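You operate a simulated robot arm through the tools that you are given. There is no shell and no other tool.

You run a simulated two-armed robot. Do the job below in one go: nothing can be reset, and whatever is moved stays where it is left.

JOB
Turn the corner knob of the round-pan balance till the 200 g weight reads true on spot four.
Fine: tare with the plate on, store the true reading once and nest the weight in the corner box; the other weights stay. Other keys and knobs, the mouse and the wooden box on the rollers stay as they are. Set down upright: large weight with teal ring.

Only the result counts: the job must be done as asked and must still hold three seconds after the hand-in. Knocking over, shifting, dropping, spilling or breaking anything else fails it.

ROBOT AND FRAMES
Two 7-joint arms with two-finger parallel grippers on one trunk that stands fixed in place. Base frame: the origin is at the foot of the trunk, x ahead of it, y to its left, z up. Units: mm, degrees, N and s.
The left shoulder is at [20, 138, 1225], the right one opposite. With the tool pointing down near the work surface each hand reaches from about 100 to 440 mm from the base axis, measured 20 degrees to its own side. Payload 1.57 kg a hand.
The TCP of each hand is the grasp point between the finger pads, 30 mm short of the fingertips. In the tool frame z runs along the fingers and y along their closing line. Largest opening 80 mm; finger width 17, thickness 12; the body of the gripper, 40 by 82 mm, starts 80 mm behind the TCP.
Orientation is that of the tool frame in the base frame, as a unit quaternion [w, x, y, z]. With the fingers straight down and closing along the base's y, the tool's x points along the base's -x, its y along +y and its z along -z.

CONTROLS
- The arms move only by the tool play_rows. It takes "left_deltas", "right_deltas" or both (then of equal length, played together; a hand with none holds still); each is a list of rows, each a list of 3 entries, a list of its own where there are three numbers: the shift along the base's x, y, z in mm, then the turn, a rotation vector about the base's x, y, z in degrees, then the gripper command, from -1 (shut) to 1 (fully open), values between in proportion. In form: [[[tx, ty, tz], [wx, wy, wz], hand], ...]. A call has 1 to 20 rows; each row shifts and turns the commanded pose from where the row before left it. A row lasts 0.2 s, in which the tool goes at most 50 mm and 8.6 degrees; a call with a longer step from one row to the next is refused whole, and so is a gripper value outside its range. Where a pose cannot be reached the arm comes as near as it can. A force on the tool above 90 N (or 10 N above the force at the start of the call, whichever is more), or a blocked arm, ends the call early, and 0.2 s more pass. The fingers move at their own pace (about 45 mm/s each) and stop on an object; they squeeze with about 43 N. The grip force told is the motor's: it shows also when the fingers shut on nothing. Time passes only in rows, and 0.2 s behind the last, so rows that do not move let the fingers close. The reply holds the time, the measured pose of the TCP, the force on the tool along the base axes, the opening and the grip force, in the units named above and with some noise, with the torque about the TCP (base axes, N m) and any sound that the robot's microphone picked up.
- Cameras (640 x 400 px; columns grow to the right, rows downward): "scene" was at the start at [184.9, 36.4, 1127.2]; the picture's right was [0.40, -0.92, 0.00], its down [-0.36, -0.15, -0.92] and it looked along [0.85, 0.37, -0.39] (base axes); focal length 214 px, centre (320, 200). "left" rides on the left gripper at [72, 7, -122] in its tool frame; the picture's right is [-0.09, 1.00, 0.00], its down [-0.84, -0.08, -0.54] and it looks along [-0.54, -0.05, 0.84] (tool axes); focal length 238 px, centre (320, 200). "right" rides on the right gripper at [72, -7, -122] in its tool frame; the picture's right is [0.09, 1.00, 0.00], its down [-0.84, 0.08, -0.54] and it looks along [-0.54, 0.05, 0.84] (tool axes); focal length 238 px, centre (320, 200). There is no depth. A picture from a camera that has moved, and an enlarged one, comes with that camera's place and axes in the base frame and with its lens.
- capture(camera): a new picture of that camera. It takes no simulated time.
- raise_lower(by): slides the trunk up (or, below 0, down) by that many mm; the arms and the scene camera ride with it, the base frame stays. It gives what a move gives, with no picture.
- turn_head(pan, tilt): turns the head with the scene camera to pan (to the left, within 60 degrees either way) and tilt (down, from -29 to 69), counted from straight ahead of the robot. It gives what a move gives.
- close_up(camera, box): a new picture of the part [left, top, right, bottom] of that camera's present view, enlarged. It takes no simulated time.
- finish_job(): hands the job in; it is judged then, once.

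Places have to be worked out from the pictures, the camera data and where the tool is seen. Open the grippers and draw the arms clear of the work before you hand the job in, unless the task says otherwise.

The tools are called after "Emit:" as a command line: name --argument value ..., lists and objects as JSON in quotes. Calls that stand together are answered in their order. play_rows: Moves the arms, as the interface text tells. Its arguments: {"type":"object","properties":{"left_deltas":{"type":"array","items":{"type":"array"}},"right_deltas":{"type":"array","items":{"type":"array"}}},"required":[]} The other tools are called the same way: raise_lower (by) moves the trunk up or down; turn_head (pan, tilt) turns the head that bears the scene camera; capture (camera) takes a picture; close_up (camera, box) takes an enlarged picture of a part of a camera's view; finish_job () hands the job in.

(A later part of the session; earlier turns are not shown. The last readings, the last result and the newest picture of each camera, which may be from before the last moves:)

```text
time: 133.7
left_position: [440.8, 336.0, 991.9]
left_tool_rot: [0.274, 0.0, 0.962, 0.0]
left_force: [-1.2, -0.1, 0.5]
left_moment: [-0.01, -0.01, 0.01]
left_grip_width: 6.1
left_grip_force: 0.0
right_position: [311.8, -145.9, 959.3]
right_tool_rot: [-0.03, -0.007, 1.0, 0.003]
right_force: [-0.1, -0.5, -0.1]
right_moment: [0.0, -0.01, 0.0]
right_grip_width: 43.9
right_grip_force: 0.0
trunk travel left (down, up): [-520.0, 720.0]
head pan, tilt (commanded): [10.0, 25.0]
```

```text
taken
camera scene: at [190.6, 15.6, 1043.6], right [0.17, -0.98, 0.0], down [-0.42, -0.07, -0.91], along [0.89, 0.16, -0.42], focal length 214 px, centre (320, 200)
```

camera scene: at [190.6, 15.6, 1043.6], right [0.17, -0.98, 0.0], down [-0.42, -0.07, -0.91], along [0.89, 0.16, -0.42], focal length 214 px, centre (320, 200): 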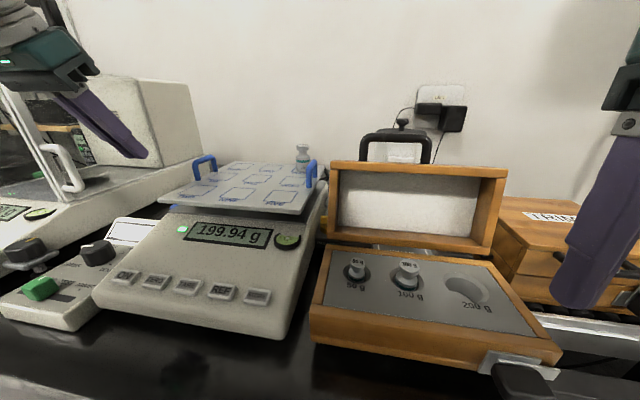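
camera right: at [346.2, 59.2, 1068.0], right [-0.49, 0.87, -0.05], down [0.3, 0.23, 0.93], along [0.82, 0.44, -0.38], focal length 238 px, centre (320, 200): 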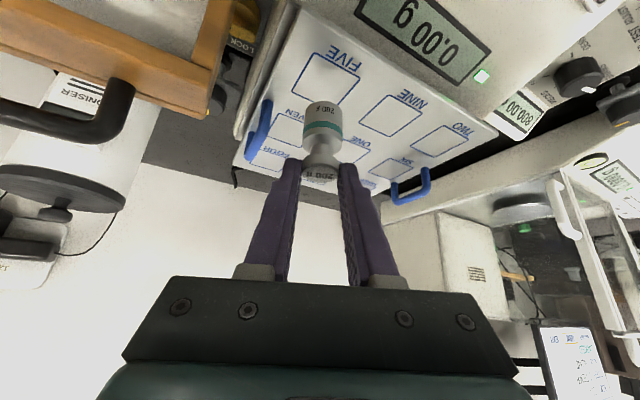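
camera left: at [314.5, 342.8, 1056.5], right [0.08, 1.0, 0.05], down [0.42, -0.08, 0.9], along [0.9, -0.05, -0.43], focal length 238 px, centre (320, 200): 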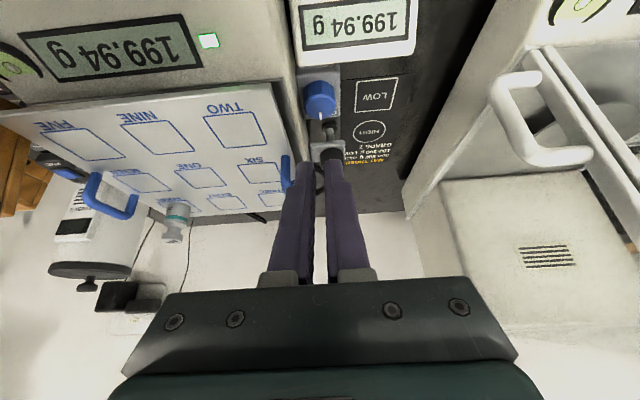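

Knob top centre ≈ (495,338,862). I approach with fingertips nearly closed, 35° tilt, to about 15 mm above its top.

Emit:
play_rows --left_deltas '[[[8.8, 0.4, -5], [0, -1, 0], -0.85], [[8.8, 0.4, -5], [0, -1, 0], -0.85], [[8.8, 0.4, -5], [0, -1, 0], -0.85], [[8.8, 0.4, -5], [0, 0, 0], -0.85], [[8.8, 0.4, -5], [0, 0, 0], -0.85], [[0, 0, -12], [0, 0, 0], -0.85], [[0, 0, -12], [0, 0, 0], -0.85], [[0, 0, -12], [0, 0, 0], -0.85], [[0, 0, -12], [0, 0, 0], -0.85], [[0, 0, -10], [0, 0, 0], -0.85]]'

Emit:
capture --camera "left"

Emit:
close_up --camera "left" --box '[240, 90, 400, 200]'

Emit:
capture --camera "scene"

```text
time: 135.9
left_position: [483.4, 336.8, 909.2]
left_tool_rot: [0.3, 0.0, 0.954, 0.0]
left_force: [0.3, 1.7, 0.1]
left_moment: [-0.01, 0.01, 0.0]
left_grip_width: 5.9
left_grip_force: 0.0
right_position: [312.2, -145.3, 959.7]
right_tool_rot: [-0.03, -0.006, 1.0, 0.003]
right_force: [-0.1, 0.0, -0.1]
right_moment: [0.0, 0.02, 0.03]
right_grip_width: 43.8
right_grip_force: 0.1
trunk travel left (down, up): [-520.0, 720.0]
head pan, tilt (commanded): [10.0, 25.0]
```

```text
taken
camera left: at [354.8, 344.8, 967.0], right [0.08, 1.0, 0.05], down [0.38, -0.08, 0.92], along [0.92, -0.05, -0.38], focal length 238 px, centre (320, 200)
```

left: 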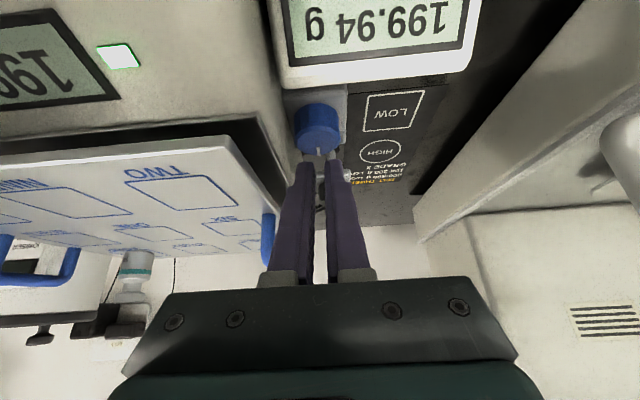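

```text
3.64 times, centred on (320, 145) of left
camera zoom: at [354.8, 344.8, 967.0], right [0.08, 1.0, 0.05], down [0.38, -0.08, 0.92], along [0.92, -0.05, -0.38], focal length 867 px, centre (320, 400)
```

zoom: 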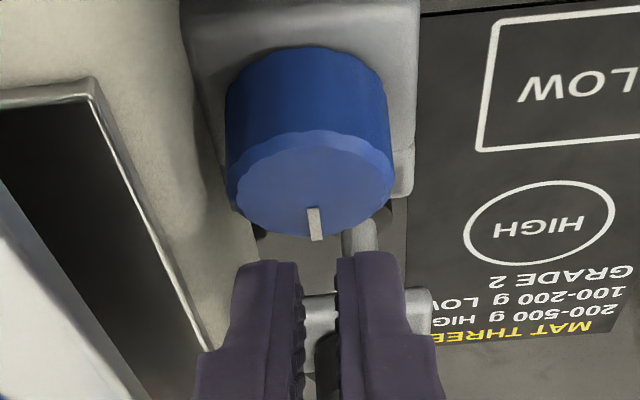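

```text
taken
camera scene: at [190.5, 15.7, 1043.7], right [0.17, -0.98, 0.0], down [-0.42, -0.07, -0.91], along [0.89, 0.16, -0.42], focal length 214 px, centre (320, 200)
```

scene: 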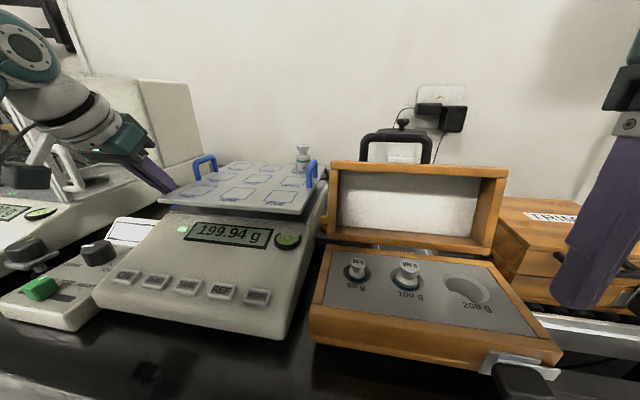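

Very clear view: scalloped knob, pointer visible, fingertips ≈17 mm above. Trim +3 mm x, +1 mm y and descend until I feel contact.

Emit:
play_rows --left_deltas '[[[1.5, 0.5, -5], [0, 0, 0], -0.85], [[1.5, 0.5, -5], [0, 0, 0], -0.85], [[0, 0, -3], [0, 0, 0], -0.85], [[0, 0, -1.5], [0, 0, 0], -0.85], [[0, 0, -1], [0, 0, 0], -0.85]]'

Emit:
close_up --camera "left" --box '[240, 90, 400, 200]'

```text
time: 137.1
left_position: [489.1, 339.3, 893.7]
left_tool_rot: [0.3, 0.0, 0.954, 0.0]
left_force: [-0.7, 0.7, 2.3]
left_moment: [-0.02, 0.0, 0.0]
left_grip_width: 6.0
left_grip_force: 0.1
right_position: [311.7, -146.0, 958.4]
right_tool_rot: [-0.03, -0.005, 1.0, 0.004]
right_force: [0.6, 0.2, -0.8]
right_moment: [0.02, -0.01, 0.02]
right_grip_width: 44.0
right_grip_force: 0.2
trunk travel left (down, up): [-520.0, 720.0]
head pan, tilt (commanded): [10.0, 25.0]
```

```text
3.64 times, centred on (320, 145) of left
camera zoom: at [358.7, 345.5, 951.5], right [0.08, 1.0, 0.05], down [0.38, -0.08, 0.92], along [0.92, -0.05, -0.38], focal length 867 px, centre (320, 400)
```

zoom: 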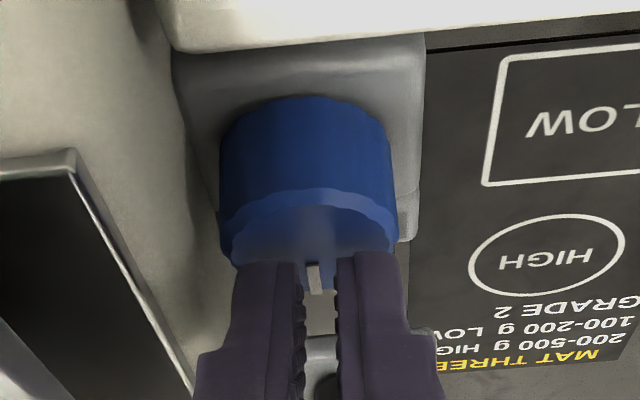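

Light contact (2.3 N). Pressing another 1–2 mm to build normal force.

Emit:
play_rows --left_deltas '[[[-1.5, 0, -1], [0, 0, 0], -0.85], [[0, 0, -1], [0, 0, 0], -0.85], [[0, 0, 0], [0, 0, 0], -0.85]]'

Emit:
close_up --camera "scene" --box '[80, 140, 340, 310]'

```text
time: 137.9
left_position: [487.8, 338.6, 894.9]
left_tool_rot: [0.301, 0.001, 0.954, 0.0]
left_force: [-7.2, -6.2, 21.3]
left_moment: [-0.19, -0.02, -0.09]
left_grip_width: 6.3
left_grip_force: 0.1
right_position: [311.2, -146.2, 959.0]
right_tool_rot: [-0.031, -0.005, 0.999, 0.003]
right_force: [0.2, 0.0, -0.1]
right_moment: [-0.06, 0.05, 0.0]
right_grip_width: 44.1
right_grip_force: 0.0
trunk travel left (down, up): [-520.0, 720.0]
head pan, tilt (commanded): [10.0, 25.0]
```

```text
2.35 times, centred on (210, 225) of scene
camera zoom: at [191.1, 15.9, 1044.1], right [0.17, -0.98, 0.0], down [-0.42, -0.07, -0.91], along [0.89, 0.16, -0.42], focal length 505 px, centre (579, 141)
```

zoom: 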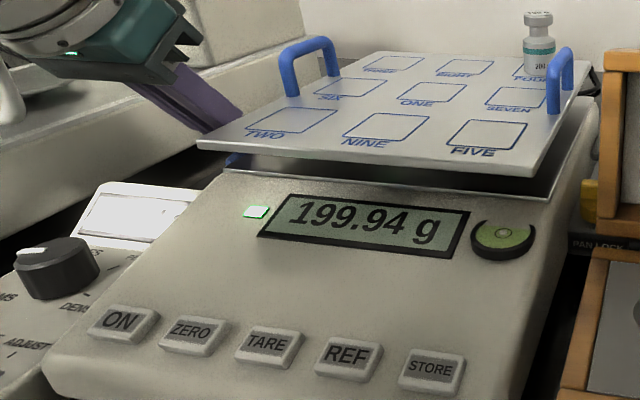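

The fixture is stiff (≈20 N) and the display isn't disturbed. I relax slightly and twist 20° clockwise about the knob axis to test.

Emit:
play_rows --left_deltas '[[[0, 0, 0.5], [0, 0, 0], -0.85], [[0.07, 0.74, 0], [0, 0, -5], -0.85], [[0.14, 0.73, 0], [0, 0, -5], -0.85], [[0.2, 0.71, 0], [0, 0, -5], -0.85], [[0.27, 0.69, 0], [0, 0, -5], -0.85]]'

Emit:
close_up --camera "left" --box '[240, 90, 400, 200]'

Emit:
close_up --camera "scene" --box '[180, 210, 320, 270]'

```text
time: 139.1
left_position: [488.7, 342.3, 893.8]
left_tool_rot: [0.297, 0.167, 0.939, -0.051]
left_force: [1.1, 0.5, 14.9]
left_moment: [-0.06, -0.21, 0.05]
left_grip_width: 6.0
left_grip_force: 0.0
right_position: [314.0, -144.8, 959.8]
right_tool_rot: [-0.029, -0.007, 1.0, 0.005]
right_force: [-0.5, 0.0, 0.1]
right_moment: [0.01, -0.02, 0.05]
right_grip_width: 43.8
right_grip_force: 0.1
trunk travel left (down, up): [-520.0, 720.0]
head pan, tilt (commanded): [10.0, 25.0]
```

```text
3.64 times, centred on (320, 145) of left
camera zoom: at [369.5, 393.3, 951.2], right [0.41, 0.91, 0.06], down [0.32, -0.2, 0.92], along [0.85, -0.36, -0.38], focal length 867 px, centre (320, 400)
```

zoom: 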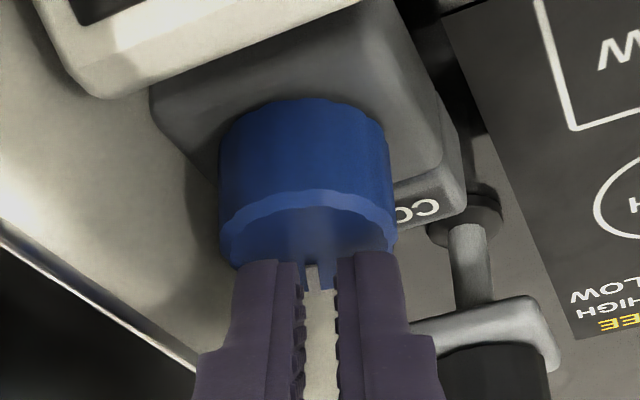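

```text
4.57 times, centred on (250, 240) of scene
camera zoom: at [192.3, 16.6, 1044.1], right [0.17, -0.98, 0.0], down [-0.41, -0.07, -0.91], along [0.89, 0.16, -0.42], focal length 980 px, centre (640, 17)
```

zoom: 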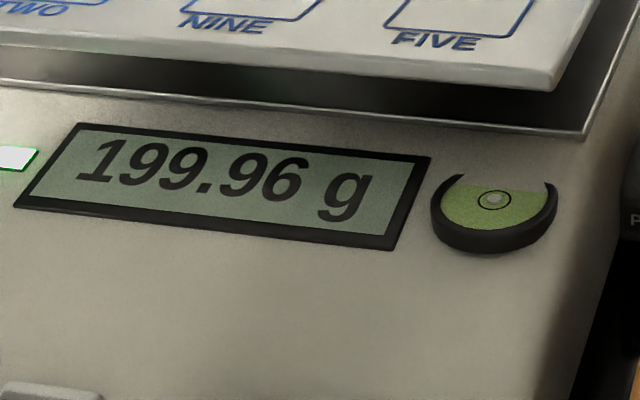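

Twisting works: 20° clockwise raised the reading from 199.94 to 199.96 g (≈0.001 g/°). I lift, rotate back 35°, press again and twist clockwise further.

Emit:
play_rows --left_deltas '[[[0, 0, 3], [0, 0, 0], -0.85], [[0, 0, 4], [0, 0, 0], -0.85], [[-0.2, -1.05, 0], [0, 0, 7], -0.85], [[-0.2, -1.05, 0], [0, 0, 7], -0.85], [[-0.2, -1.05, 0], [0, 0, 7], -0.85], [[-0.2, -1.05, 0], [0, 0, 7], -0.85], [[-0.2, -1.05, 0], [0, 0, 7], -0.85], [[0, 0, -4], [0, 0, 0], -0.85], [[0, 0, -1.5], [0, 0, 0], -0.85]]'

Emit:
close_up --camera "left" --box '[240, 90, 400, 200]'

Emit:
close_up --camera "scene" --box '[180, 210, 320, 270]'

```text
time: 141.1
left_position: [484.7, 335.9, 895.2]
left_tool_rot: [0.297, -0.125, 0.946, 0.039]
left_force: [0.4, -0.7, -0.7]
left_moment: [0.02, -0.02, -0.01]
left_grip_width: 5.9
left_grip_force: 0.1
right_position: [310.8, -144.5, 959.2]
right_tool_rot: [-0.03, -0.006, 1.0, 0.004]
right_force: [-1.0, 0.1, -0.1]
right_moment: [0.01, -0.01, 0.02]
right_grip_width: 43.9
right_grip_force: 0.0
trunk travel left (down, up): [-520.0, 720.0]
head pan, tilt (commanded): [10.0, 25.0]
```

```text
3.64 times, centred on (320, 145) of left
camera zoom: at [358.4, 309.4, 951.6], right [-0.19, 0.98, 0.05], down [0.38, 0.02, 0.92], along [0.9, 0.19, -0.38], focal length 867 px, centre (320, 400)
```

zoom: 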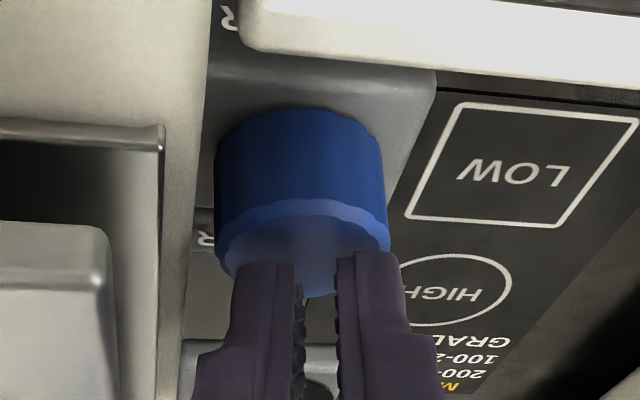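

```text
4.57 times, centred on (250, 240) of scene
camera zoom: at [190.6, 15.7, 1043.7], right [0.17, -0.98, 0.0], down [-0.42, -0.07, -0.91], along [0.89, 0.16, -0.42], focal length 980 px, centre (640, 17)
```

zoom: 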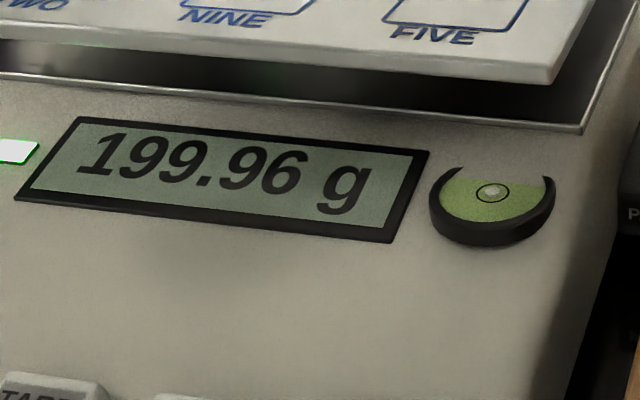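

Shifting ~2.5 mm to centre on the knob, then pressing down to about 12–15 N.

Emit:
play_rows --left_deltas '[[[0.5, -2.5, 0], [0, 0, 0], -0.85], [[0, 0, -1], [0, 0, 0], -0.85], [[0, 0, -1], [0, 0, 0], -0.85], [[0, 0, 0], [0, 0, 0], -0.85]]'

```text
time: 142.1
left_position: [486.3, 334.5, 895.1]
left_tool_rot: [0.298, -0.124, 0.946, 0.039]
left_force: [-6.8, -0.7, 16.8]
left_moment: [0.01, 0.01, 0.0]
left_grip_width: 5.5
left_grip_force: 0.1
right_position: [311.0, -146.0, 960.1]
right_tool_rot: [-0.031, -0.007, 0.999, 0.004]
right_force: [-0.1, 0.2, -0.3]
right_moment: [-0.01, -0.03, 0.01]
right_grip_width: 44.0
right_grip_force: 0.1
trunk travel left (down, up): [-520.0, 720.0]
head pan, tilt (commanded): [10.0, 25.0]
```

16.8 N normal force. Twisting clockwise 30° now.

Emit:
play_rows --left_deltas '[[[-0.14, 0.9, 0], [0, 0, -5], -0.85], [[-0.06, 0.91, 0], [0, 0, -5], -0.85], [[0.02, 0.91, 0], [0, 0, -5], -0.85], [[0.1, 0.9, 0], [0, 0, -5], -0.85], [[0.18, 0.89, 0], [0, 0, -5], -0.85], [[0.26, 0.87, 0], [0, 0, -5], -0.85]]'

Emit:
close_up --camera "left" --box '[240, 90, 400, 200]'

Emit:
close_up --camera "scene" --box '[180, 210, 320, 270]'

```text
time: 143.5
left_position: [487.1, 340.5, 894.2]
left_tool_rot: [0.298, 0.125, 0.946, -0.038]
left_force: [-6.8, 0.6, 21.5]
left_moment: [-0.08, -0.02, -0.02]
left_grip_width: 5.7
left_grip_force: 0.1
right_position: [312.4, -144.4, 959.0]
right_tool_rot: [-0.029, -0.006, 1.0, 0.004]
right_force: [-0.3, -0.8, -0.4]
right_moment: [-0.02, 0.01, -0.02]
right_grip_width: 44.1
right_grip_force: 0.1
trunk travel left (down, up): [-520.0, 720.0]
head pan, tilt (commanded): [10.0, 25.0]
```

```text
3.64 times, centred on (320, 145) of left
camera zoom: at [364.1, 381.0, 951.2], right [0.33, 0.94, 0.06], down [0.34, -0.17, 0.92], along [0.88, -0.29, -0.38], focal length 867 px, centre (320, 400)
```

zoom: 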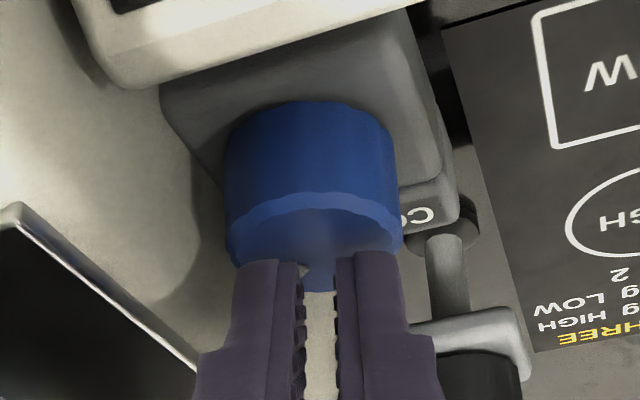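

```text
4.57 times, centred on (250, 240) of scene
camera zoom: at [191.3, 16.9, 1043.9], right [0.17, -0.98, 0.0], down [-0.42, -0.07, -0.91], along [0.89, 0.16, -0.42], focal length 980 px, centre (640, 17)
```

zoom: 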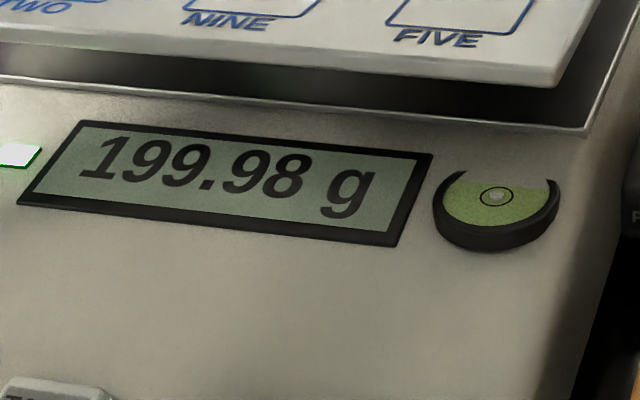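

199.98 g now. One more 5° in this stroke, then lift, rewind 30° and re-press.

Emit:
play_rows --left_deltas '[[[0.33, 0.85, 0], [0, 0, -5], -0.85], [[0, 0, 0], [0, 0, 0], -0.85]]'

Emit:
close_up --camera "scene" --box '[180, 210, 320, 270]'

Emit:
play_rows --left_deltas '[[[0, 0, 3], [0, 0, 0], -0.85], [[0, 0, 4], [0, 0, 0], -0.85], [[-0.2, -1.0, 0], [0, 0, 6], -0.85], [[-0.2, -1.0, 0], [0, 0, 6], -0.85], [[-0.15, -1.0, 0], [0, 0, 6], -0.85], [[-0.1, -1.0, 0], [0, 0, 6], -0.85], [[-0.1, -1.0, 0], [0, 0, 6], -0.85]]'

Emit:
close_up --camera "left" --box '[240, 90, 400, 200]'

Emit:
close_up --camera "scene" --box '[180, 210, 320, 270]'

```text
time: 144.1
left_position: [488.2, 341.7, 893.7]
left_tool_rot: [0.295, 0.166, 0.94, -0.051]
left_force: [-6.2, 1.5, 21.9]
left_moment: [-0.12, -0.03, -0.03]
left_grip_width: 5.7
left_grip_force: 0.0
right_position: [312.6, -144.3, 958.5]
right_tool_rot: [-0.031, -0.007, 0.999, 0.004]
right_force: [0.5, -0.3, -0.5]
right_moment: [0.01, 0.02, -0.01]
right_grip_width: 43.8
right_grip_force: 0.0
trunk travel left (down, up): [-520.0, 720.0]
head pan, tilt (commanded): [10.0, 25.0]
```

```text
4.57 times, centred on (250, 240) of scene
camera zoom: at [191.4, 17.2, 1043.9], right [0.17, -0.98, 0.0], down [-0.42, -0.07, -0.91], along [0.89, 0.16, -0.42], focal length 980 px, centre (640, 17)
```

zoom: 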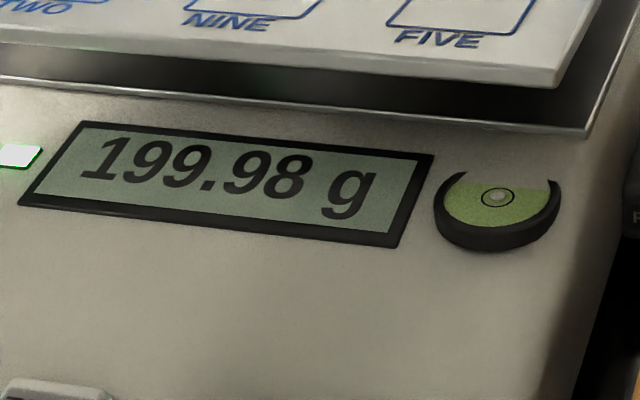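

```text
time: 145.7
left_position: [485.9, 333.3, 898.1]
left_tool_rot: [0.298, -0.083, 0.95, 0.026]
left_force: [-0.2, 0.0, 0.7]
left_moment: [-0.03, 0.03, -0.01]
left_grip_width: 6.2
left_grip_force: 0.1
right_position: [311.0, -145.8, 959.0]
right_tool_rot: [-0.03, -0.005, 1.0, 0.004]
right_force: [-0.3, -0.2, -0.2]
right_moment: [-0.01, -0.02, 0.02]
right_grip_width: 44.0
right_grip_force: 0.0
trunk travel left (down, up): [-520.0, 720.0]
head pan, tilt (commanded): [10.0, 25.0]
```

```text
3.64 times, centred on (320, 145) of left
camera zoom: at [357.6, 318.5, 956.3], right [-0.1, 0.99, 0.05], down [0.39, -0.01, 0.92], along [0.92, 0.11, -0.38], focal length 867 px, centre (320, 400)
```

zoom: 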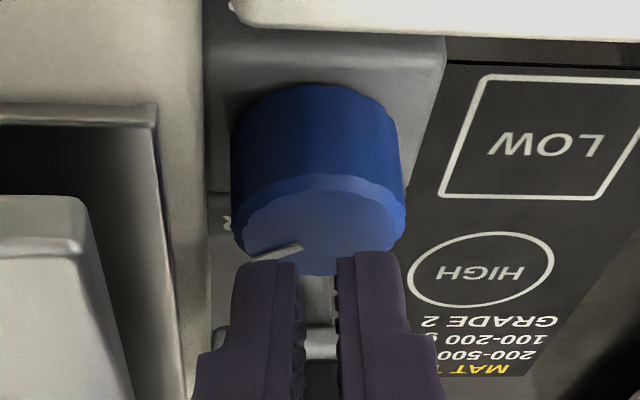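

```text
4.57 times, centred on (250, 240) of scene
camera zoom: at [190.6, 15.6, 1043.7], right [0.17, -0.98, 0.0], down [-0.42, -0.07, -0.91], along [0.89, 0.16, -0.42], focal length 980 px, centre (640, 17)
```

zoom: 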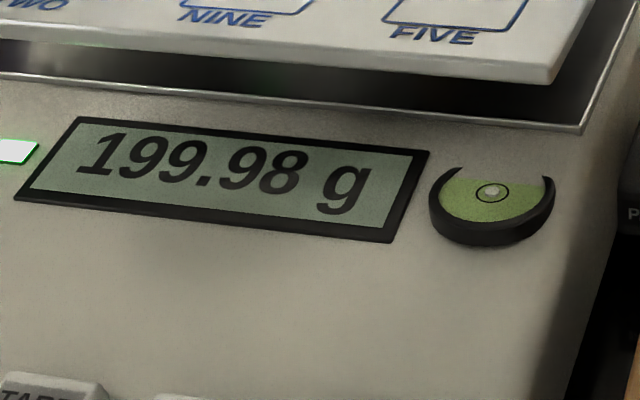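

Knob has turned ~55° in total; 0.02 g to go. Alignment is good, pressing down again.

Emit:
play_rows --left_deltas '[[[0, 0, -3], [0, 0, 0], -0.85], [[0, 0, -2], [0, 0, 0], -0.85], [[0, 0, -1], [0, 0, 0], -0.85], [[0, 0, 0], [0, 0, 0], -0.85]]'

```text
time: 146.7
left_position: [487.1, 333.7, 893.9]
left_tool_rot: [0.3, -0.083, 0.95, 0.026]
left_force: [-3.8, -1.1, 7.5]
left_moment: [-0.01, 0.0, -0.02]
left_grip_width: 5.9
left_grip_force: 0.1
right_position: [311.1, -146.4, 959.9]
right_tool_rot: [-0.03, -0.006, 1.0, 0.003]
right_force: [-0.2, -0.3, 0.7]
right_moment: [0.01, 0.03, 0.01]
right_grip_width: 44.1
right_grip_force: 0.1
trunk travel left (down, up): [-520.0, 720.0]
head pan, tilt (commanded): [10.0, 25.0]
```

7.5 N; adding 0.6 mm and twisting 15° clockwise, then checking.

Emit:
play_rows --left_deltas '[[[0, 0, -0.6], [0, 0, 0], -0.85], [[-0.05, 0.88, 0], [0, 0, -5], -0.85], [[0, 0.88, 0], [0, 0, -5], -0.85], [[0.06, 0.88, 0], [0, 0, -5], -0.85], [[0, 0, 0], [0, 0, 0], -0.85]]'

Emit:
close_up --camera "scene" --box '[180, 210, 320, 270]'

Emit:
close_up --camera "left" --box '[240, 90, 400, 200]'

```text
time: 147.9
left_position: [487.4, 337.2, 894.4]
left_tool_rot: [0.3, 0.042, 0.953, -0.013]
left_force: [-10.3, -3.7, 23.5]
left_moment: [-0.09, 0.06, -0.03]
left_grip_width: 6.6
left_grip_force: 0.3
right_position: [310.7, -145.0, 959.7]
right_tool_rot: [-0.031, -0.007, 0.999, 0.004]
right_force: [0.7, -0.3, -0.4]
right_moment: [0.01, -0.03, -0.01]
right_grip_width: 43.9
right_grip_force: 0.0
trunk travel left (down, up): [-520.0, 720.0]
head pan, tilt (commanded): [10.0, 25.0]
```

```text
4.57 times, centred on (250, 240) of scene
camera zoom: at [190.8, 16.6, 1043.9], right [0.17, -0.98, 0.0], down [-0.42, -0.07, -0.91], along [0.89, 0.16, -0.42], focal length 980 px, centre (640, 17)
```

zoom: 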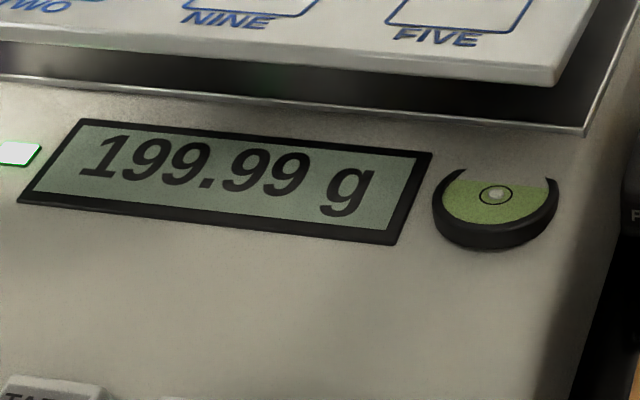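

```text
3.64 times, centred on (320, 145) of left
camera zoom: at [358.5, 356.7, 951.1], right [0.16, 0.99, 0.05], down [0.37, -0.11, 0.92], along [0.92, -0.13, -0.38], focal length 867 px, centre (320, 400)
```

zoom: 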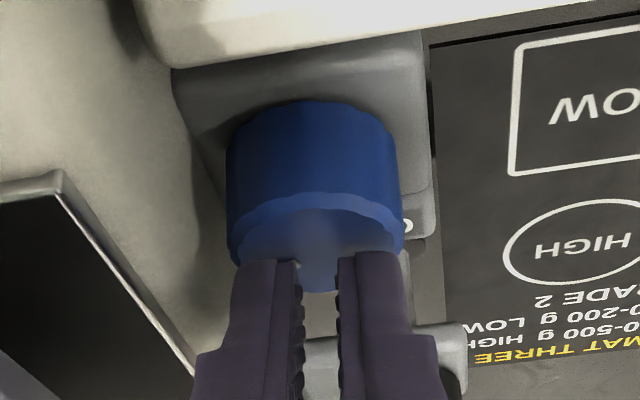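

199.99 g. Easing the pressure slightly and turning another 5°.

Emit:
play_rows --left_deltas '[[[0.12, 0.88, 0.3], [0, 0, -5], -0.85], [[0, 0, 0], [0, 0, 0], -0.85]]'

Emit:
close_up --camera "scene" --box '[180, 210, 320, 270]'

```text
time: 148.5
left_position: [486.8, 339.7, 894.9]
left_tool_rot: [0.299, 0.083, 0.95, -0.025]
left_force: [-9.7, -1.1, 25.1]
left_moment: [-0.1, 0.06, -0.05]
left_grip_width: 6.9
left_grip_force: 0.1
right_position: [310.9, -144.2, 960.2]
right_tool_rot: [-0.03, -0.005, 1.0, 0.004]
right_force: [-0.5, -0.3, 0.0]
right_moment: [-0.02, 0.02, -0.03]
right_grip_width: 44.1
right_grip_force: 0.0
trunk travel left (down, up): [-520.0, 720.0]
head pan, tilt (commanded): [10.0, 25.0]
```

```text
4.57 times, centred on (250, 240) of scene
camera zoom: at [190.9, 16.9, 1043.9], right [0.17, -0.98, 0.0], down [-0.42, -0.07, -0.91], along [0.89, 0.16, -0.42], focal length 980 px, centre (640, 17)
```

zoom: 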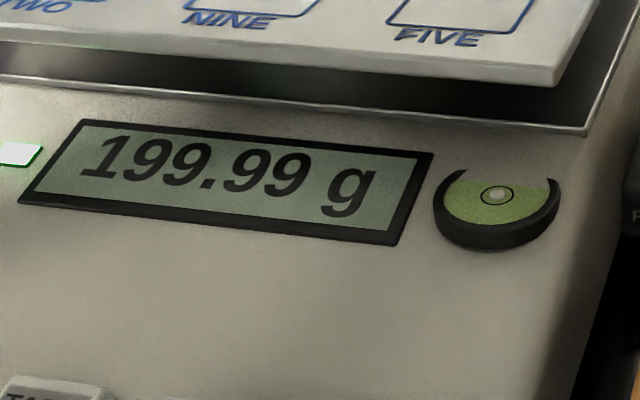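

Still 199.99 g; another 5°.

Emit:
play_rows --left_deltas '[[[0.2, 0.87, 0.2], [0, 0, -5], -0.85], [[0, 0, 0], [0, 0, 0], -0.85]]'

Emit:
close_up --camera "scene" --box '[180, 210, 320, 270]'

Emit:
close_up --camera "left" --box '[240, 90, 400, 200]'

```text
time: 149.1
left_position: [487.7, 340.6, 893.8]
left_tool_rot: [0.298, 0.125, 0.945, -0.038]
left_force: [-9.2, -1.1, 26.9]
left_moment: [-0.14, 0.02, -0.06]
left_grip_width: 6.7
left_grip_force: 0.8
right_position: [311.5, -144.4, 958.6]
right_tool_rot: [-0.031, -0.005, 1.0, 0.003]
right_force: [-0.3, 0.2, 0.1]
right_moment: [0.03, -0.03, 0.03]
right_grip_width: 44.2
right_grip_force: 0.0
trunk travel left (down, up): [-520.0, 720.0]
head pan, tilt (commanded): [10.0, 25.0]
```

```text
4.57 times, centred on (250, 240) of scene
camera zoom: at [191.2, 17.0, 1043.9], right [0.17, -0.98, 0.0], down [-0.42, -0.07, -0.91], along [0.89, 0.16, -0.42], focal length 980 px, centre (640, 17)
```

zoom: 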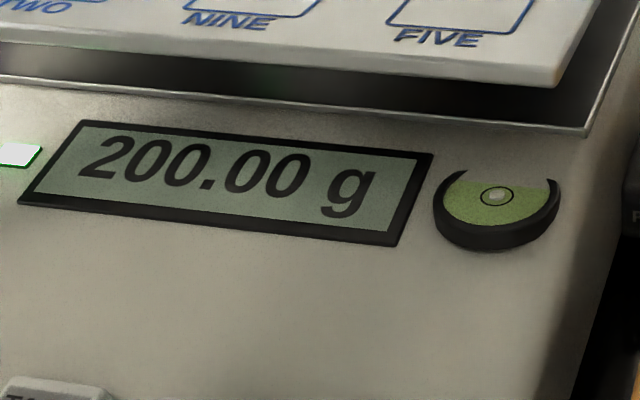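

```text
3.64 times, centred on (320, 145) of left
camera zoom: at [364.2, 381.0, 951.2], right [0.33, 0.94, 0.05], down [0.34, -0.17, 0.92], along [0.88, -0.29, -0.38], focal length 867 px, centre (320, 400)
```

zoom: 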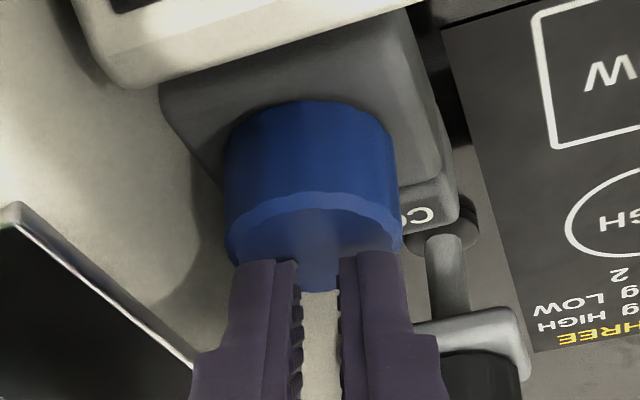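

200.00 g. I add about 4° to sit near the middle of that digit, then lift off and re-read.

Emit:
play_rows --left_deltas '[[[0.2, 0.68, 0.2], [0, 0, -4], -0.85], [[0, 0, 0], [0, 0, 0], -0.85]]'

Emit:
close_up --camera "scene" --box '[180, 210, 320, 270]'

Emit:
play_rows --left_deltas '[[[0, 0, 1], [0, 0, 0], -0.85], [[0, 0, 2], [0, 0, 0], -0.85], [[0, 0, 5], [0, 0, 0], -0.85], [[0, 0, 10], [0, 0, 0], -0.85], [[0, 0, 12], [0, 0, 0], -0.85], [[0, 0, 0], [0, 0, 0], -0.85], [[0, 0, 0], [0, 0, 0], -0.85]]'

Emit:
close_up --camera "scene" --box '[180, 210, 320, 270]'

Emit:
close_up --camera "left" --box '[240, 90, 400, 200]'

```text
time: 149.7
left_position: [490.1, 341.5, 894.7]
left_tool_rot: [0.296, 0.157, 0.941, -0.048]
left_force: [-1.2, 2.4, 17.4]
left_moment: [-0.01, -0.12, 0.01]
left_grip_width: 6.9
left_grip_force: 0.7
right_position: [311.9, -143.6, 959.8]
right_tool_rot: [-0.03, -0.007, 1.0, 0.004]
right_force: [-0.3, 0.0, -1.0]
right_moment: [0.01, 0.03, 0.01]
right_grip_width: 44.0
right_grip_force: 0.2
trunk travel left (down, up): [-520.0, 720.0]
head pan, tilt (commanded): [10.0, 25.0]
```

```text
4.57 times, centred on (250, 240) of scene
camera zoom: at [191.7, 17.0, 1043.9], right [0.17, -0.98, 0.0], down [-0.41, -0.07, -0.91], along [0.89, 0.16, -0.42], focal length 980 px, centre (640, 17)
```

zoom: 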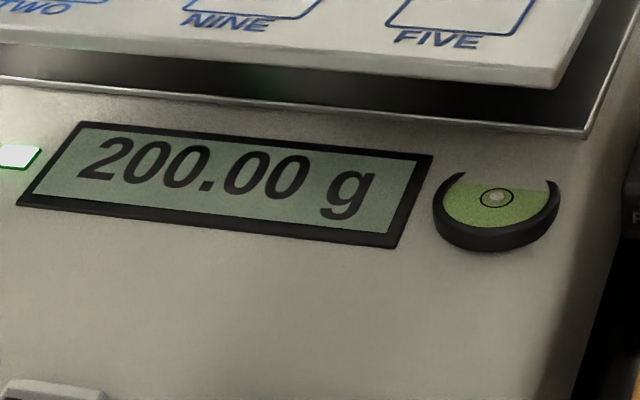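

```text
time: 151.3
left_position: [486.1, 341.3, 923.1]
left_tool_rot: [0.295, 0.158, 0.941, -0.05]
left_force: [-0.8, -1.0, 0.6]
left_moment: [-0.01, -0.01, 0.01]
left_grip_width: 6.0
left_grip_force: 0.0
right_position: [311.4, -145.8, 959.7]
right_tool_rot: [-0.03, -0.006, 1.0, 0.003]
right_force: [0.7, -0.2, -0.6]
right_moment: [-0.03, 0.03, 0.0]
right_grip_width: 44.2
right_grip_force: 0.0
trunk travel left (down, up): [-520.0, 720.0]
head pan, tilt (commanded): [10.0, 25.0]
```

```text
4.57 times, centred on (250, 240) of scene
camera zoom: at [190.6, 15.7, 1043.7], right [0.17, -0.98, 0.0], down [-0.42, -0.07, -0.91], along [0.89, 0.16, -0.42], focal length 980 px, centre (640, 17)
```

zoom: 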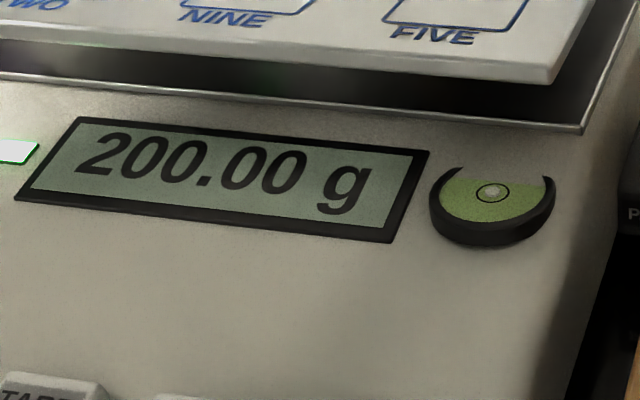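

```text
3.64 times, centred on (320, 145) of left
camera zoom: at [366.7, 389.3, 981.2], right [0.4, 0.92, 0.05], down [0.33, -0.2, 0.92], along [0.86, -0.35, -0.38], focal length 867 px, centre (320, 400)
```

zoom: 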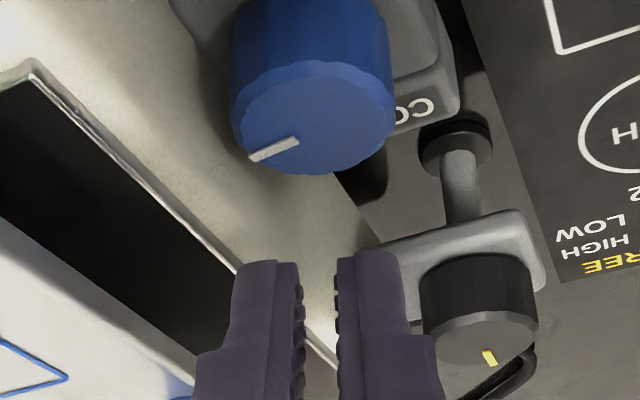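

Reading holds at 200.00 g with the hand clear. Now withdraw the left hand upward, un-yaw it, and raise the trunk back to 0 for pressing STORE.

Emit:
play_rows --left_deltas '[[[-6, 0, 15], [0, 0, 3.2], -1], [[-8, -4, 15], [0, 0, 3.2], -1], [[-8, -5, 15], [0, 0, 3.2], -1], [[-8, -5, 15], [0, 0, 3.2], -1], [[-8, -5, 15], [0, 0, 3.2], -1], [[-8, -5, 10], [0, 0, 3.2], -1]]'

Emit:
raise_lower --by 80

Emit:
play_rows --left_deltas '[[[-8, -16, -6], [0, 3.5, 0], -1], [[-8, -18, -8], [0, 3.5, 0], -1], [[-8, -18, -10], [0, 3.5, 0], -1], [[-8, -18, -12], [0, 3.5, 0], -1], [[-8, -18, -12], [0, 3.5, 0], -1], [[-8, -18, -14], [0, 3.5, 0], -1], [[-8, -18, -14], [0, 3.5, 0], -1], [[-8, -18, -14], [0, 3.5, 0], -1], [[-8, -18, -14], [0, 3.5, 0], -1], [[-8, -18, -14], [0, 3.5, 0], -1]]'

Emit:
capture --camera "left"

Emit:
capture --camera "scene"

```text
time: 152.7
left_position: [440.5, 316.9, 1008.8]
left_tool_rot: [0.3, -0.003, 0.954, 0.001]
left_force: [0.5, 0.1, 0.7]
left_moment: [-0.01, 0.01, 0.03]
left_grip_width: 0.2
left_grip_force: 21.0
right_position: [311.2, -146.7, 958.8]
right_tool_rot: [-0.03, -0.005, 1.0, 0.003]
right_force: [-0.2, -0.9, 0.3]
right_moment: [0.0, -0.02, 0.01]
right_grip_width: 44.0
right_grip_force: 0.0
trunk travel left (down, up): [-520.0, 720.0]
head pan, tilt (commanded): [10.0, 25.0]
```

```text
time: 153.8
left_position: [440.7, 315.4, 1087.6]
left_tool_rot: [0.299, -0.003, 0.954, 0.001]
left_force: [-0.5, -0.2, -0.1]
left_moment: [0.02, 0.0, -0.01]
left_grip_width: 0.0
left_grip_force: 21.5
right_position: [312.1, -146.1, 1040.2]
right_tool_rot: [-0.03, -0.006, 1.0, 0.004]
right_force: [0.5, 0.1, -0.5]
right_moment: [0.01, 0.02, 0.0]
right_grip_width: 43.9
right_grip_force: 0.1
trunk travel left (down, up): [-600.0, 640.0]
head pan, tilt (commanded): [10.0, 25.0]
```

```text
time: 156.0
left_position: [359.9, 138.0, 970.7]
left_tool_rot: [-0.001, -0.003, 1.0, 0.002]
left_force: [-0.7, 0.3, 0.9]
left_moment: [0.0, 0.05, 0.06]
left_grip_width: 0.0
left_grip_force: 21.8
right_position: [310.7, -146.5, 1039.8]
right_tool_rot: [-0.03, -0.006, 1.0, 0.003]
right_force: [-0.5, -0.3, -0.2]
right_moment: [0.02, -0.03, 0.0]
right_grip_width: 44.0
right_grip_force: 0.1
trunk travel left (down, up): [-600.0, 640.0]
head pan, tilt (commanded): [10.0, 25.0]
```

```text
taken
camera left: at [287.6, 145.3, 1091.1], right [0.09, 1.0, 0.0], down [0.84, -0.08, 0.54], along [0.54, -0.05, -0.84], focal length 238 px, centre (320, 200)
```

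left: 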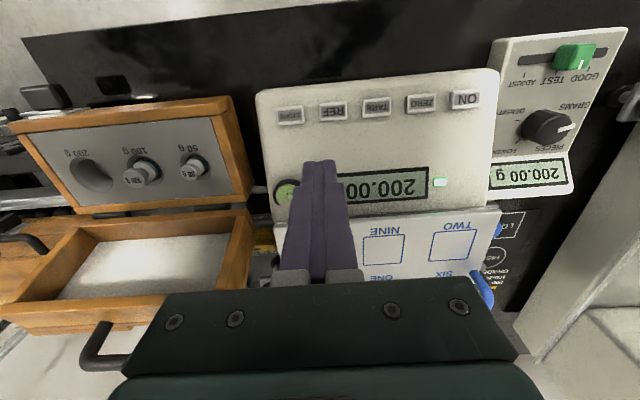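

```text
taken
camera scene: at [190.6, 15.6, 1123.7], right [0.17, -0.98, 0.0], down [-0.42, -0.07, -0.91], along [0.89, 0.16, -0.42], focal length 214 px, centre (320, 200)
```

scene: 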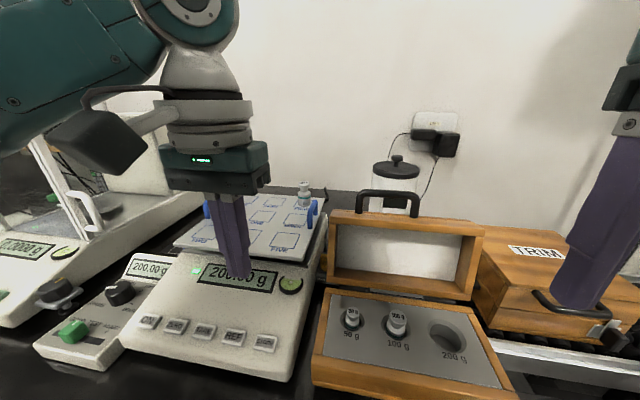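

STORE sits at about (342,112,850). Moving over it and down to just above the key.

Emit:
play_rows --left_deltas '[[[-4, -6, -10], [0, 0, 0], -1], [[-4, -6, -12], [0, 0, 0], -1], [[-4, -6, -14], [0, 0, 0], -1], [[-4, -6, -14], [0, 0, 0], -1], [[-2, -2, -14], [0, 0, 0], -1], [[0, 0, -12], [0, 0, 0], -1], [[0, 0, -5], [0, 0, 0], -1]]'

Emit:
close_up --camera "left" --box '[220, 60, 420, 185]'

Emit:
close_up --camera "scene" --box '[140, 240, 320, 370]'

```text
time: 157.6
left_position: [344.9, 112.3, 889.9]
left_tool_rot: [-0.001, 0.0, 1.0, 0.001]
left_force: [-0.1, 0.1, -0.2]
left_moment: [-0.01, 0.01, 0.01]
left_grip_width: 0.0
left_grip_force: 21.3
right_position: [310.9, -146.1, 1038.8]
right_tool_rot: [-0.03, -0.007, 1.0, 0.003]
right_force: [-0.2, 0.6, 0.1]
right_moment: [0.0, 0.02, 0.01]
right_grip_width: 43.9
right_grip_force: 0.0
trunk travel left (down, up): [-600.0, 640.0]
head pan, tilt (commanded): [10.0, 25.0]
```

```text
3.20 times, centred on (320, 122) of left
camera zoom: at [271.6, 119.1, 1009.8], right [0.09, 1.0, 0.0], down [0.84, -0.08, 0.54], along [0.54, -0.05, -0.84], focal length 763 px, centre (320, 448)
```

zoom: 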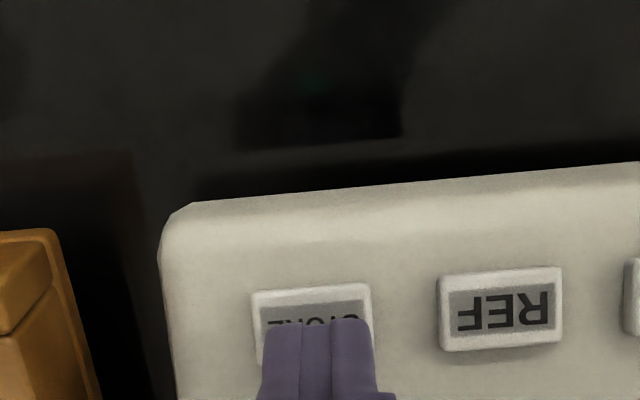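

```text
3.08 times, centred on (230, 305) of scene
camera zoom: at [190.6, 15.7, 1123.7], right [0.17, -0.98, 0.0], down [-0.42, -0.07, -0.91], along [0.89, 0.16, -0.42], focal length 660 px, centre (597, -123)
```

zoom: 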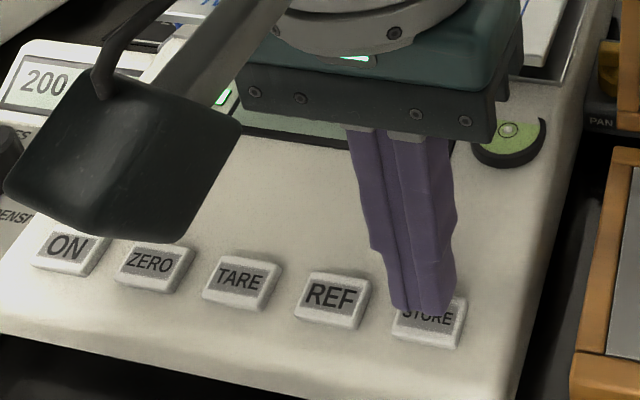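

Over STORE; shifting 3 mm toward me and starting the press in small steps.

Emit:
play_rows --left_deltas '[[[-3, -1, 0], [0, 0, 0], -1], [[0, 0, -2], [0, 0, 0], -1], [[0, 0, -1.5], [0, 0, 0], -1], [[0, 0, -1.5], [0, 0, 0], -1]]'

```text
time: 158.6
left_position: [340.2, 111.9, 885.3]
left_tool_rot: [-0.001, -0.001, 1.0, 0.002]
left_force: [-0.6, -0.3, 0.9]
left_moment: [-0.05, -0.04, 0.0]
left_grip_width: 0.1
left_grip_force: 21.5
right_position: [312.0, -146.6, 1038.3]
right_tool_rot: [-0.03, -0.006, 1.0, 0.004]
right_force: [-0.2, 0.2, 1.2]
right_moment: [0.02, 0.01, 0.01]
right_grip_width: 43.8
right_grip_force: 0.1
trunk travel left (down, up): [-600.0, 640.0]
head pan, tilt (commanded): [10.0, 25.0]
```

Emit:
play_rows --left_deltas '[[[0, 0, -1.5], [0, 0, 0], -1], [[0, 0, -1.2], [0, 0, 0], -1]]'

```text
time: 159.2
left_position: [340.8, 110.8, 881.2]
left_tool_rot: [0.0, -0.002, 1.0, 0.001]
left_force: [-0.3, 0.8, 3.9]
left_moment: [0.03, 0.0, 0.06]
left_grip_width: 0.1
left_grip_force: 21.0
right_position: [310.7, -146.1, 1040.0]
right_tool_rot: [-0.031, -0.006, 1.0, 0.004]
right_force: [0.3, -0.6, -0.7]
right_moment: [-0.04, 0.02, -0.02]
right_grip_width: 44.0
right_grip_force: 0.1
trunk travel left (down, up): [-600.0, 640.0]
head pan, tilt (commanded): [10.0, 25.0]
heard: click
```

One click heard — STORE pressed once. Releasing straight up and checking the display.

Emit:
play_rows --left_deltas '[[[0, 0, 6], [0, 0, 0], -1], [[0, 0, 12], [0, 0, 0], -1], [[0, 0, 20], [0, 0, 0], -1], [[0, 0, 20], [0, 0, 0], -1], [[0, 0, 20], [0, 0, 0], -1], [[0, 4, 20], [0, 0, 0], -1], [[0, 8, 15], [0, 0, 0], -1]]'

Emit:
capture --camera "left"

Emit:
capture --camera "scene"

```text
time: 160.8
left_position: [340.1, 123.9, 994.9]
left_tool_rot: [-0.002, -0.002, 1.0, 0.001]
left_force: [0.0, -0.8, -0.2]
left_moment: [0.0, 0.02, 0.02]
left_grip_width: 0.2
left_grip_force: 21.6
right_position: [311.1, -145.8, 1039.3]
right_tool_rot: [-0.03, -0.006, 1.0, 0.003]
right_force: [-0.2, -0.2, 1.1]
right_moment: [0.03, 0.0, 0.0]
right_grip_width: 44.3
right_grip_force: 0.0
trunk travel left (down, up): [-600.0, 640.0]
head pan, tilt (commanded): [10.0, 25.0]
```

```text
taken
camera left: at [267.6, 130.6, 1115.1], right [0.09, 1.0, 0.0], down [0.84, -0.08, 0.54], along [0.54, -0.05, -0.84], focal length 238 px, centre (320, 200)
```

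left: 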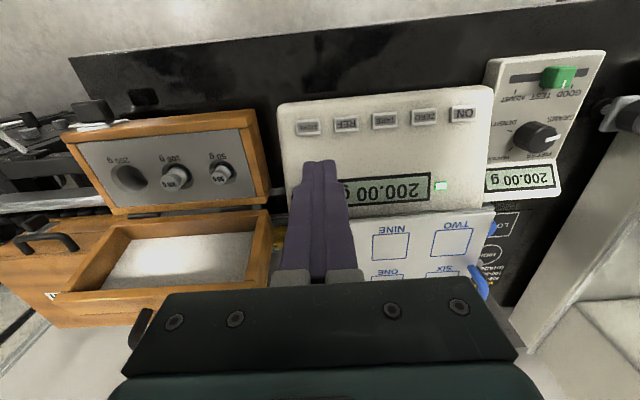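

```text
taken
camera scene: at [190.6, 15.7, 1123.7], right [0.17, -0.98, 0.0], down [-0.42, -0.07, -0.91], along [0.89, 0.16, -0.42], focal length 214 px, centre (320, 200)
```

scene: 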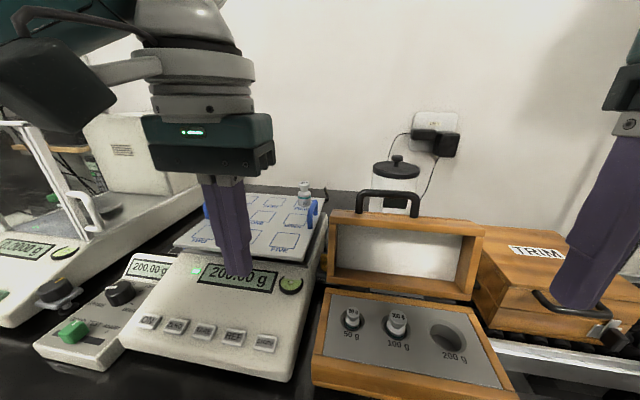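

Zooming on displays to see whether a stored mark appears.

Emit:
close_up --camera "left" --box '[330, 150, 570, 230]'

Emit:
close_up --camera "scene" --box '[100, 240, 320, 320]'

```text
2.67 times, centred on (450, 190) of left
camera zoom: at [267.6, 130.6, 1115.1], right [0.09, 1.0, 0.0], down [0.84, -0.08, 0.54], along [0.54, -0.05, -0.84], focal length 636 px, centre (-27, 227)
```

zoom: 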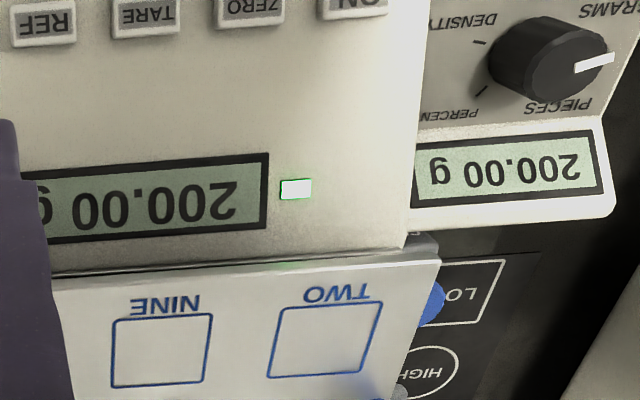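

```text
2.91 times, centred on (210, 280) of scene
camera zoom: at [190.6, 15.7, 1123.7], right [0.17, -0.98, 0.0], down [-0.42, -0.07, -0.91], along [0.89, 0.16, -0.42], focal length 624 px, centre (640, -33)
```

zoom: 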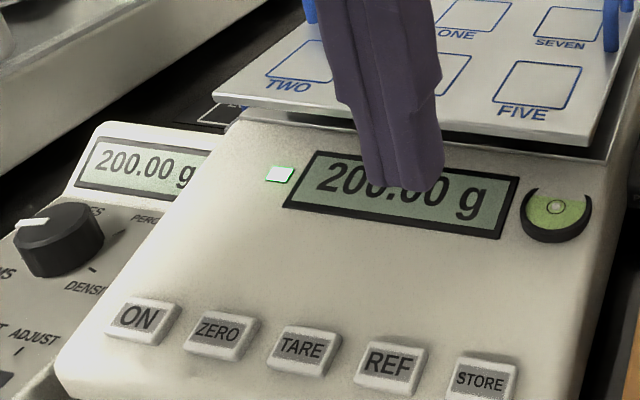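

Stored and still 200.00 g. Now the left hand goes back for the weight on FOUR: open, tilt 45° forward, and approach.

Emit:
turn_head --pan -15 --tilt 35

Emit:
play_rows --left_deltas '[[[8, 1, 8], [0, -2, 0], -0.5], [[10, 1, 8], [0, -3, 0], 0], [[10, 1, 6], [0, -3, 0], 0.1], [[10, 1, 5], [0, -3, 0], 0.1], [[10, 1, 5], [0, -3, 0], 0.1], [[10, 1, 5], [0, -3, 0], 0.1], [[10, 1, 5], [0, -3, 0], 0.1], [[10, 1, 5], [0, -3, 0], 0.1], [[10, 1, 5], [0, -3, 0], 0.1], [[10, 1, 5], [0, -3, 0], 0.1], [[10, 1, 5], [0, -4, 0], 0.1], [[10, 1, 5], [0, -4, 0], 0.1], [[10, 1, 3], [0, -4, 0], 0.1], [[10, 1, 0], [0, -4, 0], 0.1]]'

Emit:
capture --camera "left"

Emit:
capture --camera "scene"

```text
time: 161.7
left_position: [341.1, 122.9, 993.3]
left_tool_rot: [0.0, -0.001, 1.0, 0.001]
left_force: [-0.7, 0.0, -0.1]
left_moment: [0.04, -0.01, 0.01]
left_grip_width: 0.0
left_grip_force: 21.1
right_position: [311.2, -145.6, 1039.5]
right_tool_rot: [-0.031, -0.006, 1.0, 0.003]
right_force: [0.3, 0.3, -1.3]
right_moment: [-0.05, 0.02, -0.01]
right_grip_width: 43.8
right_grip_force: 0.1
trunk travel left (down, up): [-600.0, 640.0]
head pan, tilt (commanded): [-15.0, 35.0]
```

```text
time: 164.7
left_position: [476.5, 137.0, 1064.0]
left_tool_rot: [0.382, -0.003, 0.924, 0.001]
left_force: [0.5, -0.2, 0.2]
left_moment: [-0.01, 0.03, -0.01]
left_grip_width: 44.0
left_grip_force: 0.1
right_position: [311.2, -146.1, 1039.6]
right_tool_rot: [-0.031, -0.006, 0.999, 0.003]
right_force: [0.4, -0.2, -0.3]
right_moment: [0.03, 0.01, 0.0]
right_grip_width: 44.2
right_grip_force: 0.2
trunk travel left (down, up): [-600.0, 640.0]
head pan, tilt (commanded): [-15.0, 35.0]
```

```text
taken
camera left: at [339.8, 144.7, 1098.4], right [0.06, 1.0, 0.06], down [0.21, -0.08, 0.97], along [0.98, -0.05, -0.21], focal length 238 px, centre (320, 200)
```

left: 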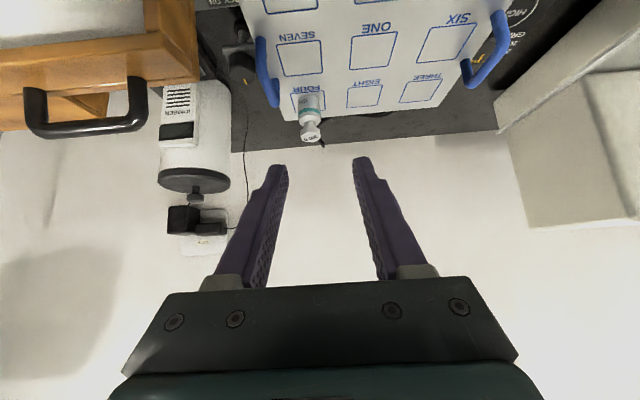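

```text
taken
camera scene: at [184.9, -23.1, 1107.9], right [-0.26, -0.97, 0.0], down [-0.55, 0.15, -0.82], along [0.79, -0.21, -0.57], focal length 214 px, centre (320, 200)
```

scene: 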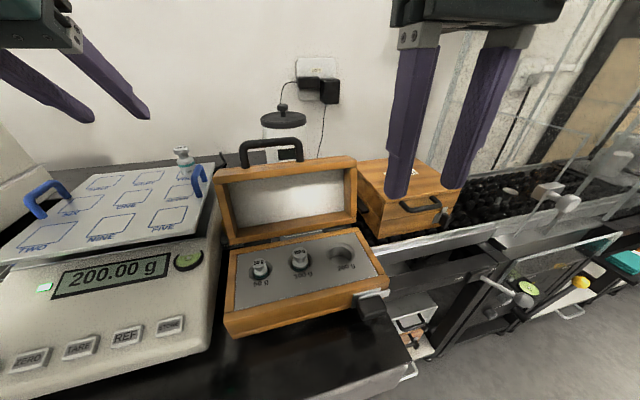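

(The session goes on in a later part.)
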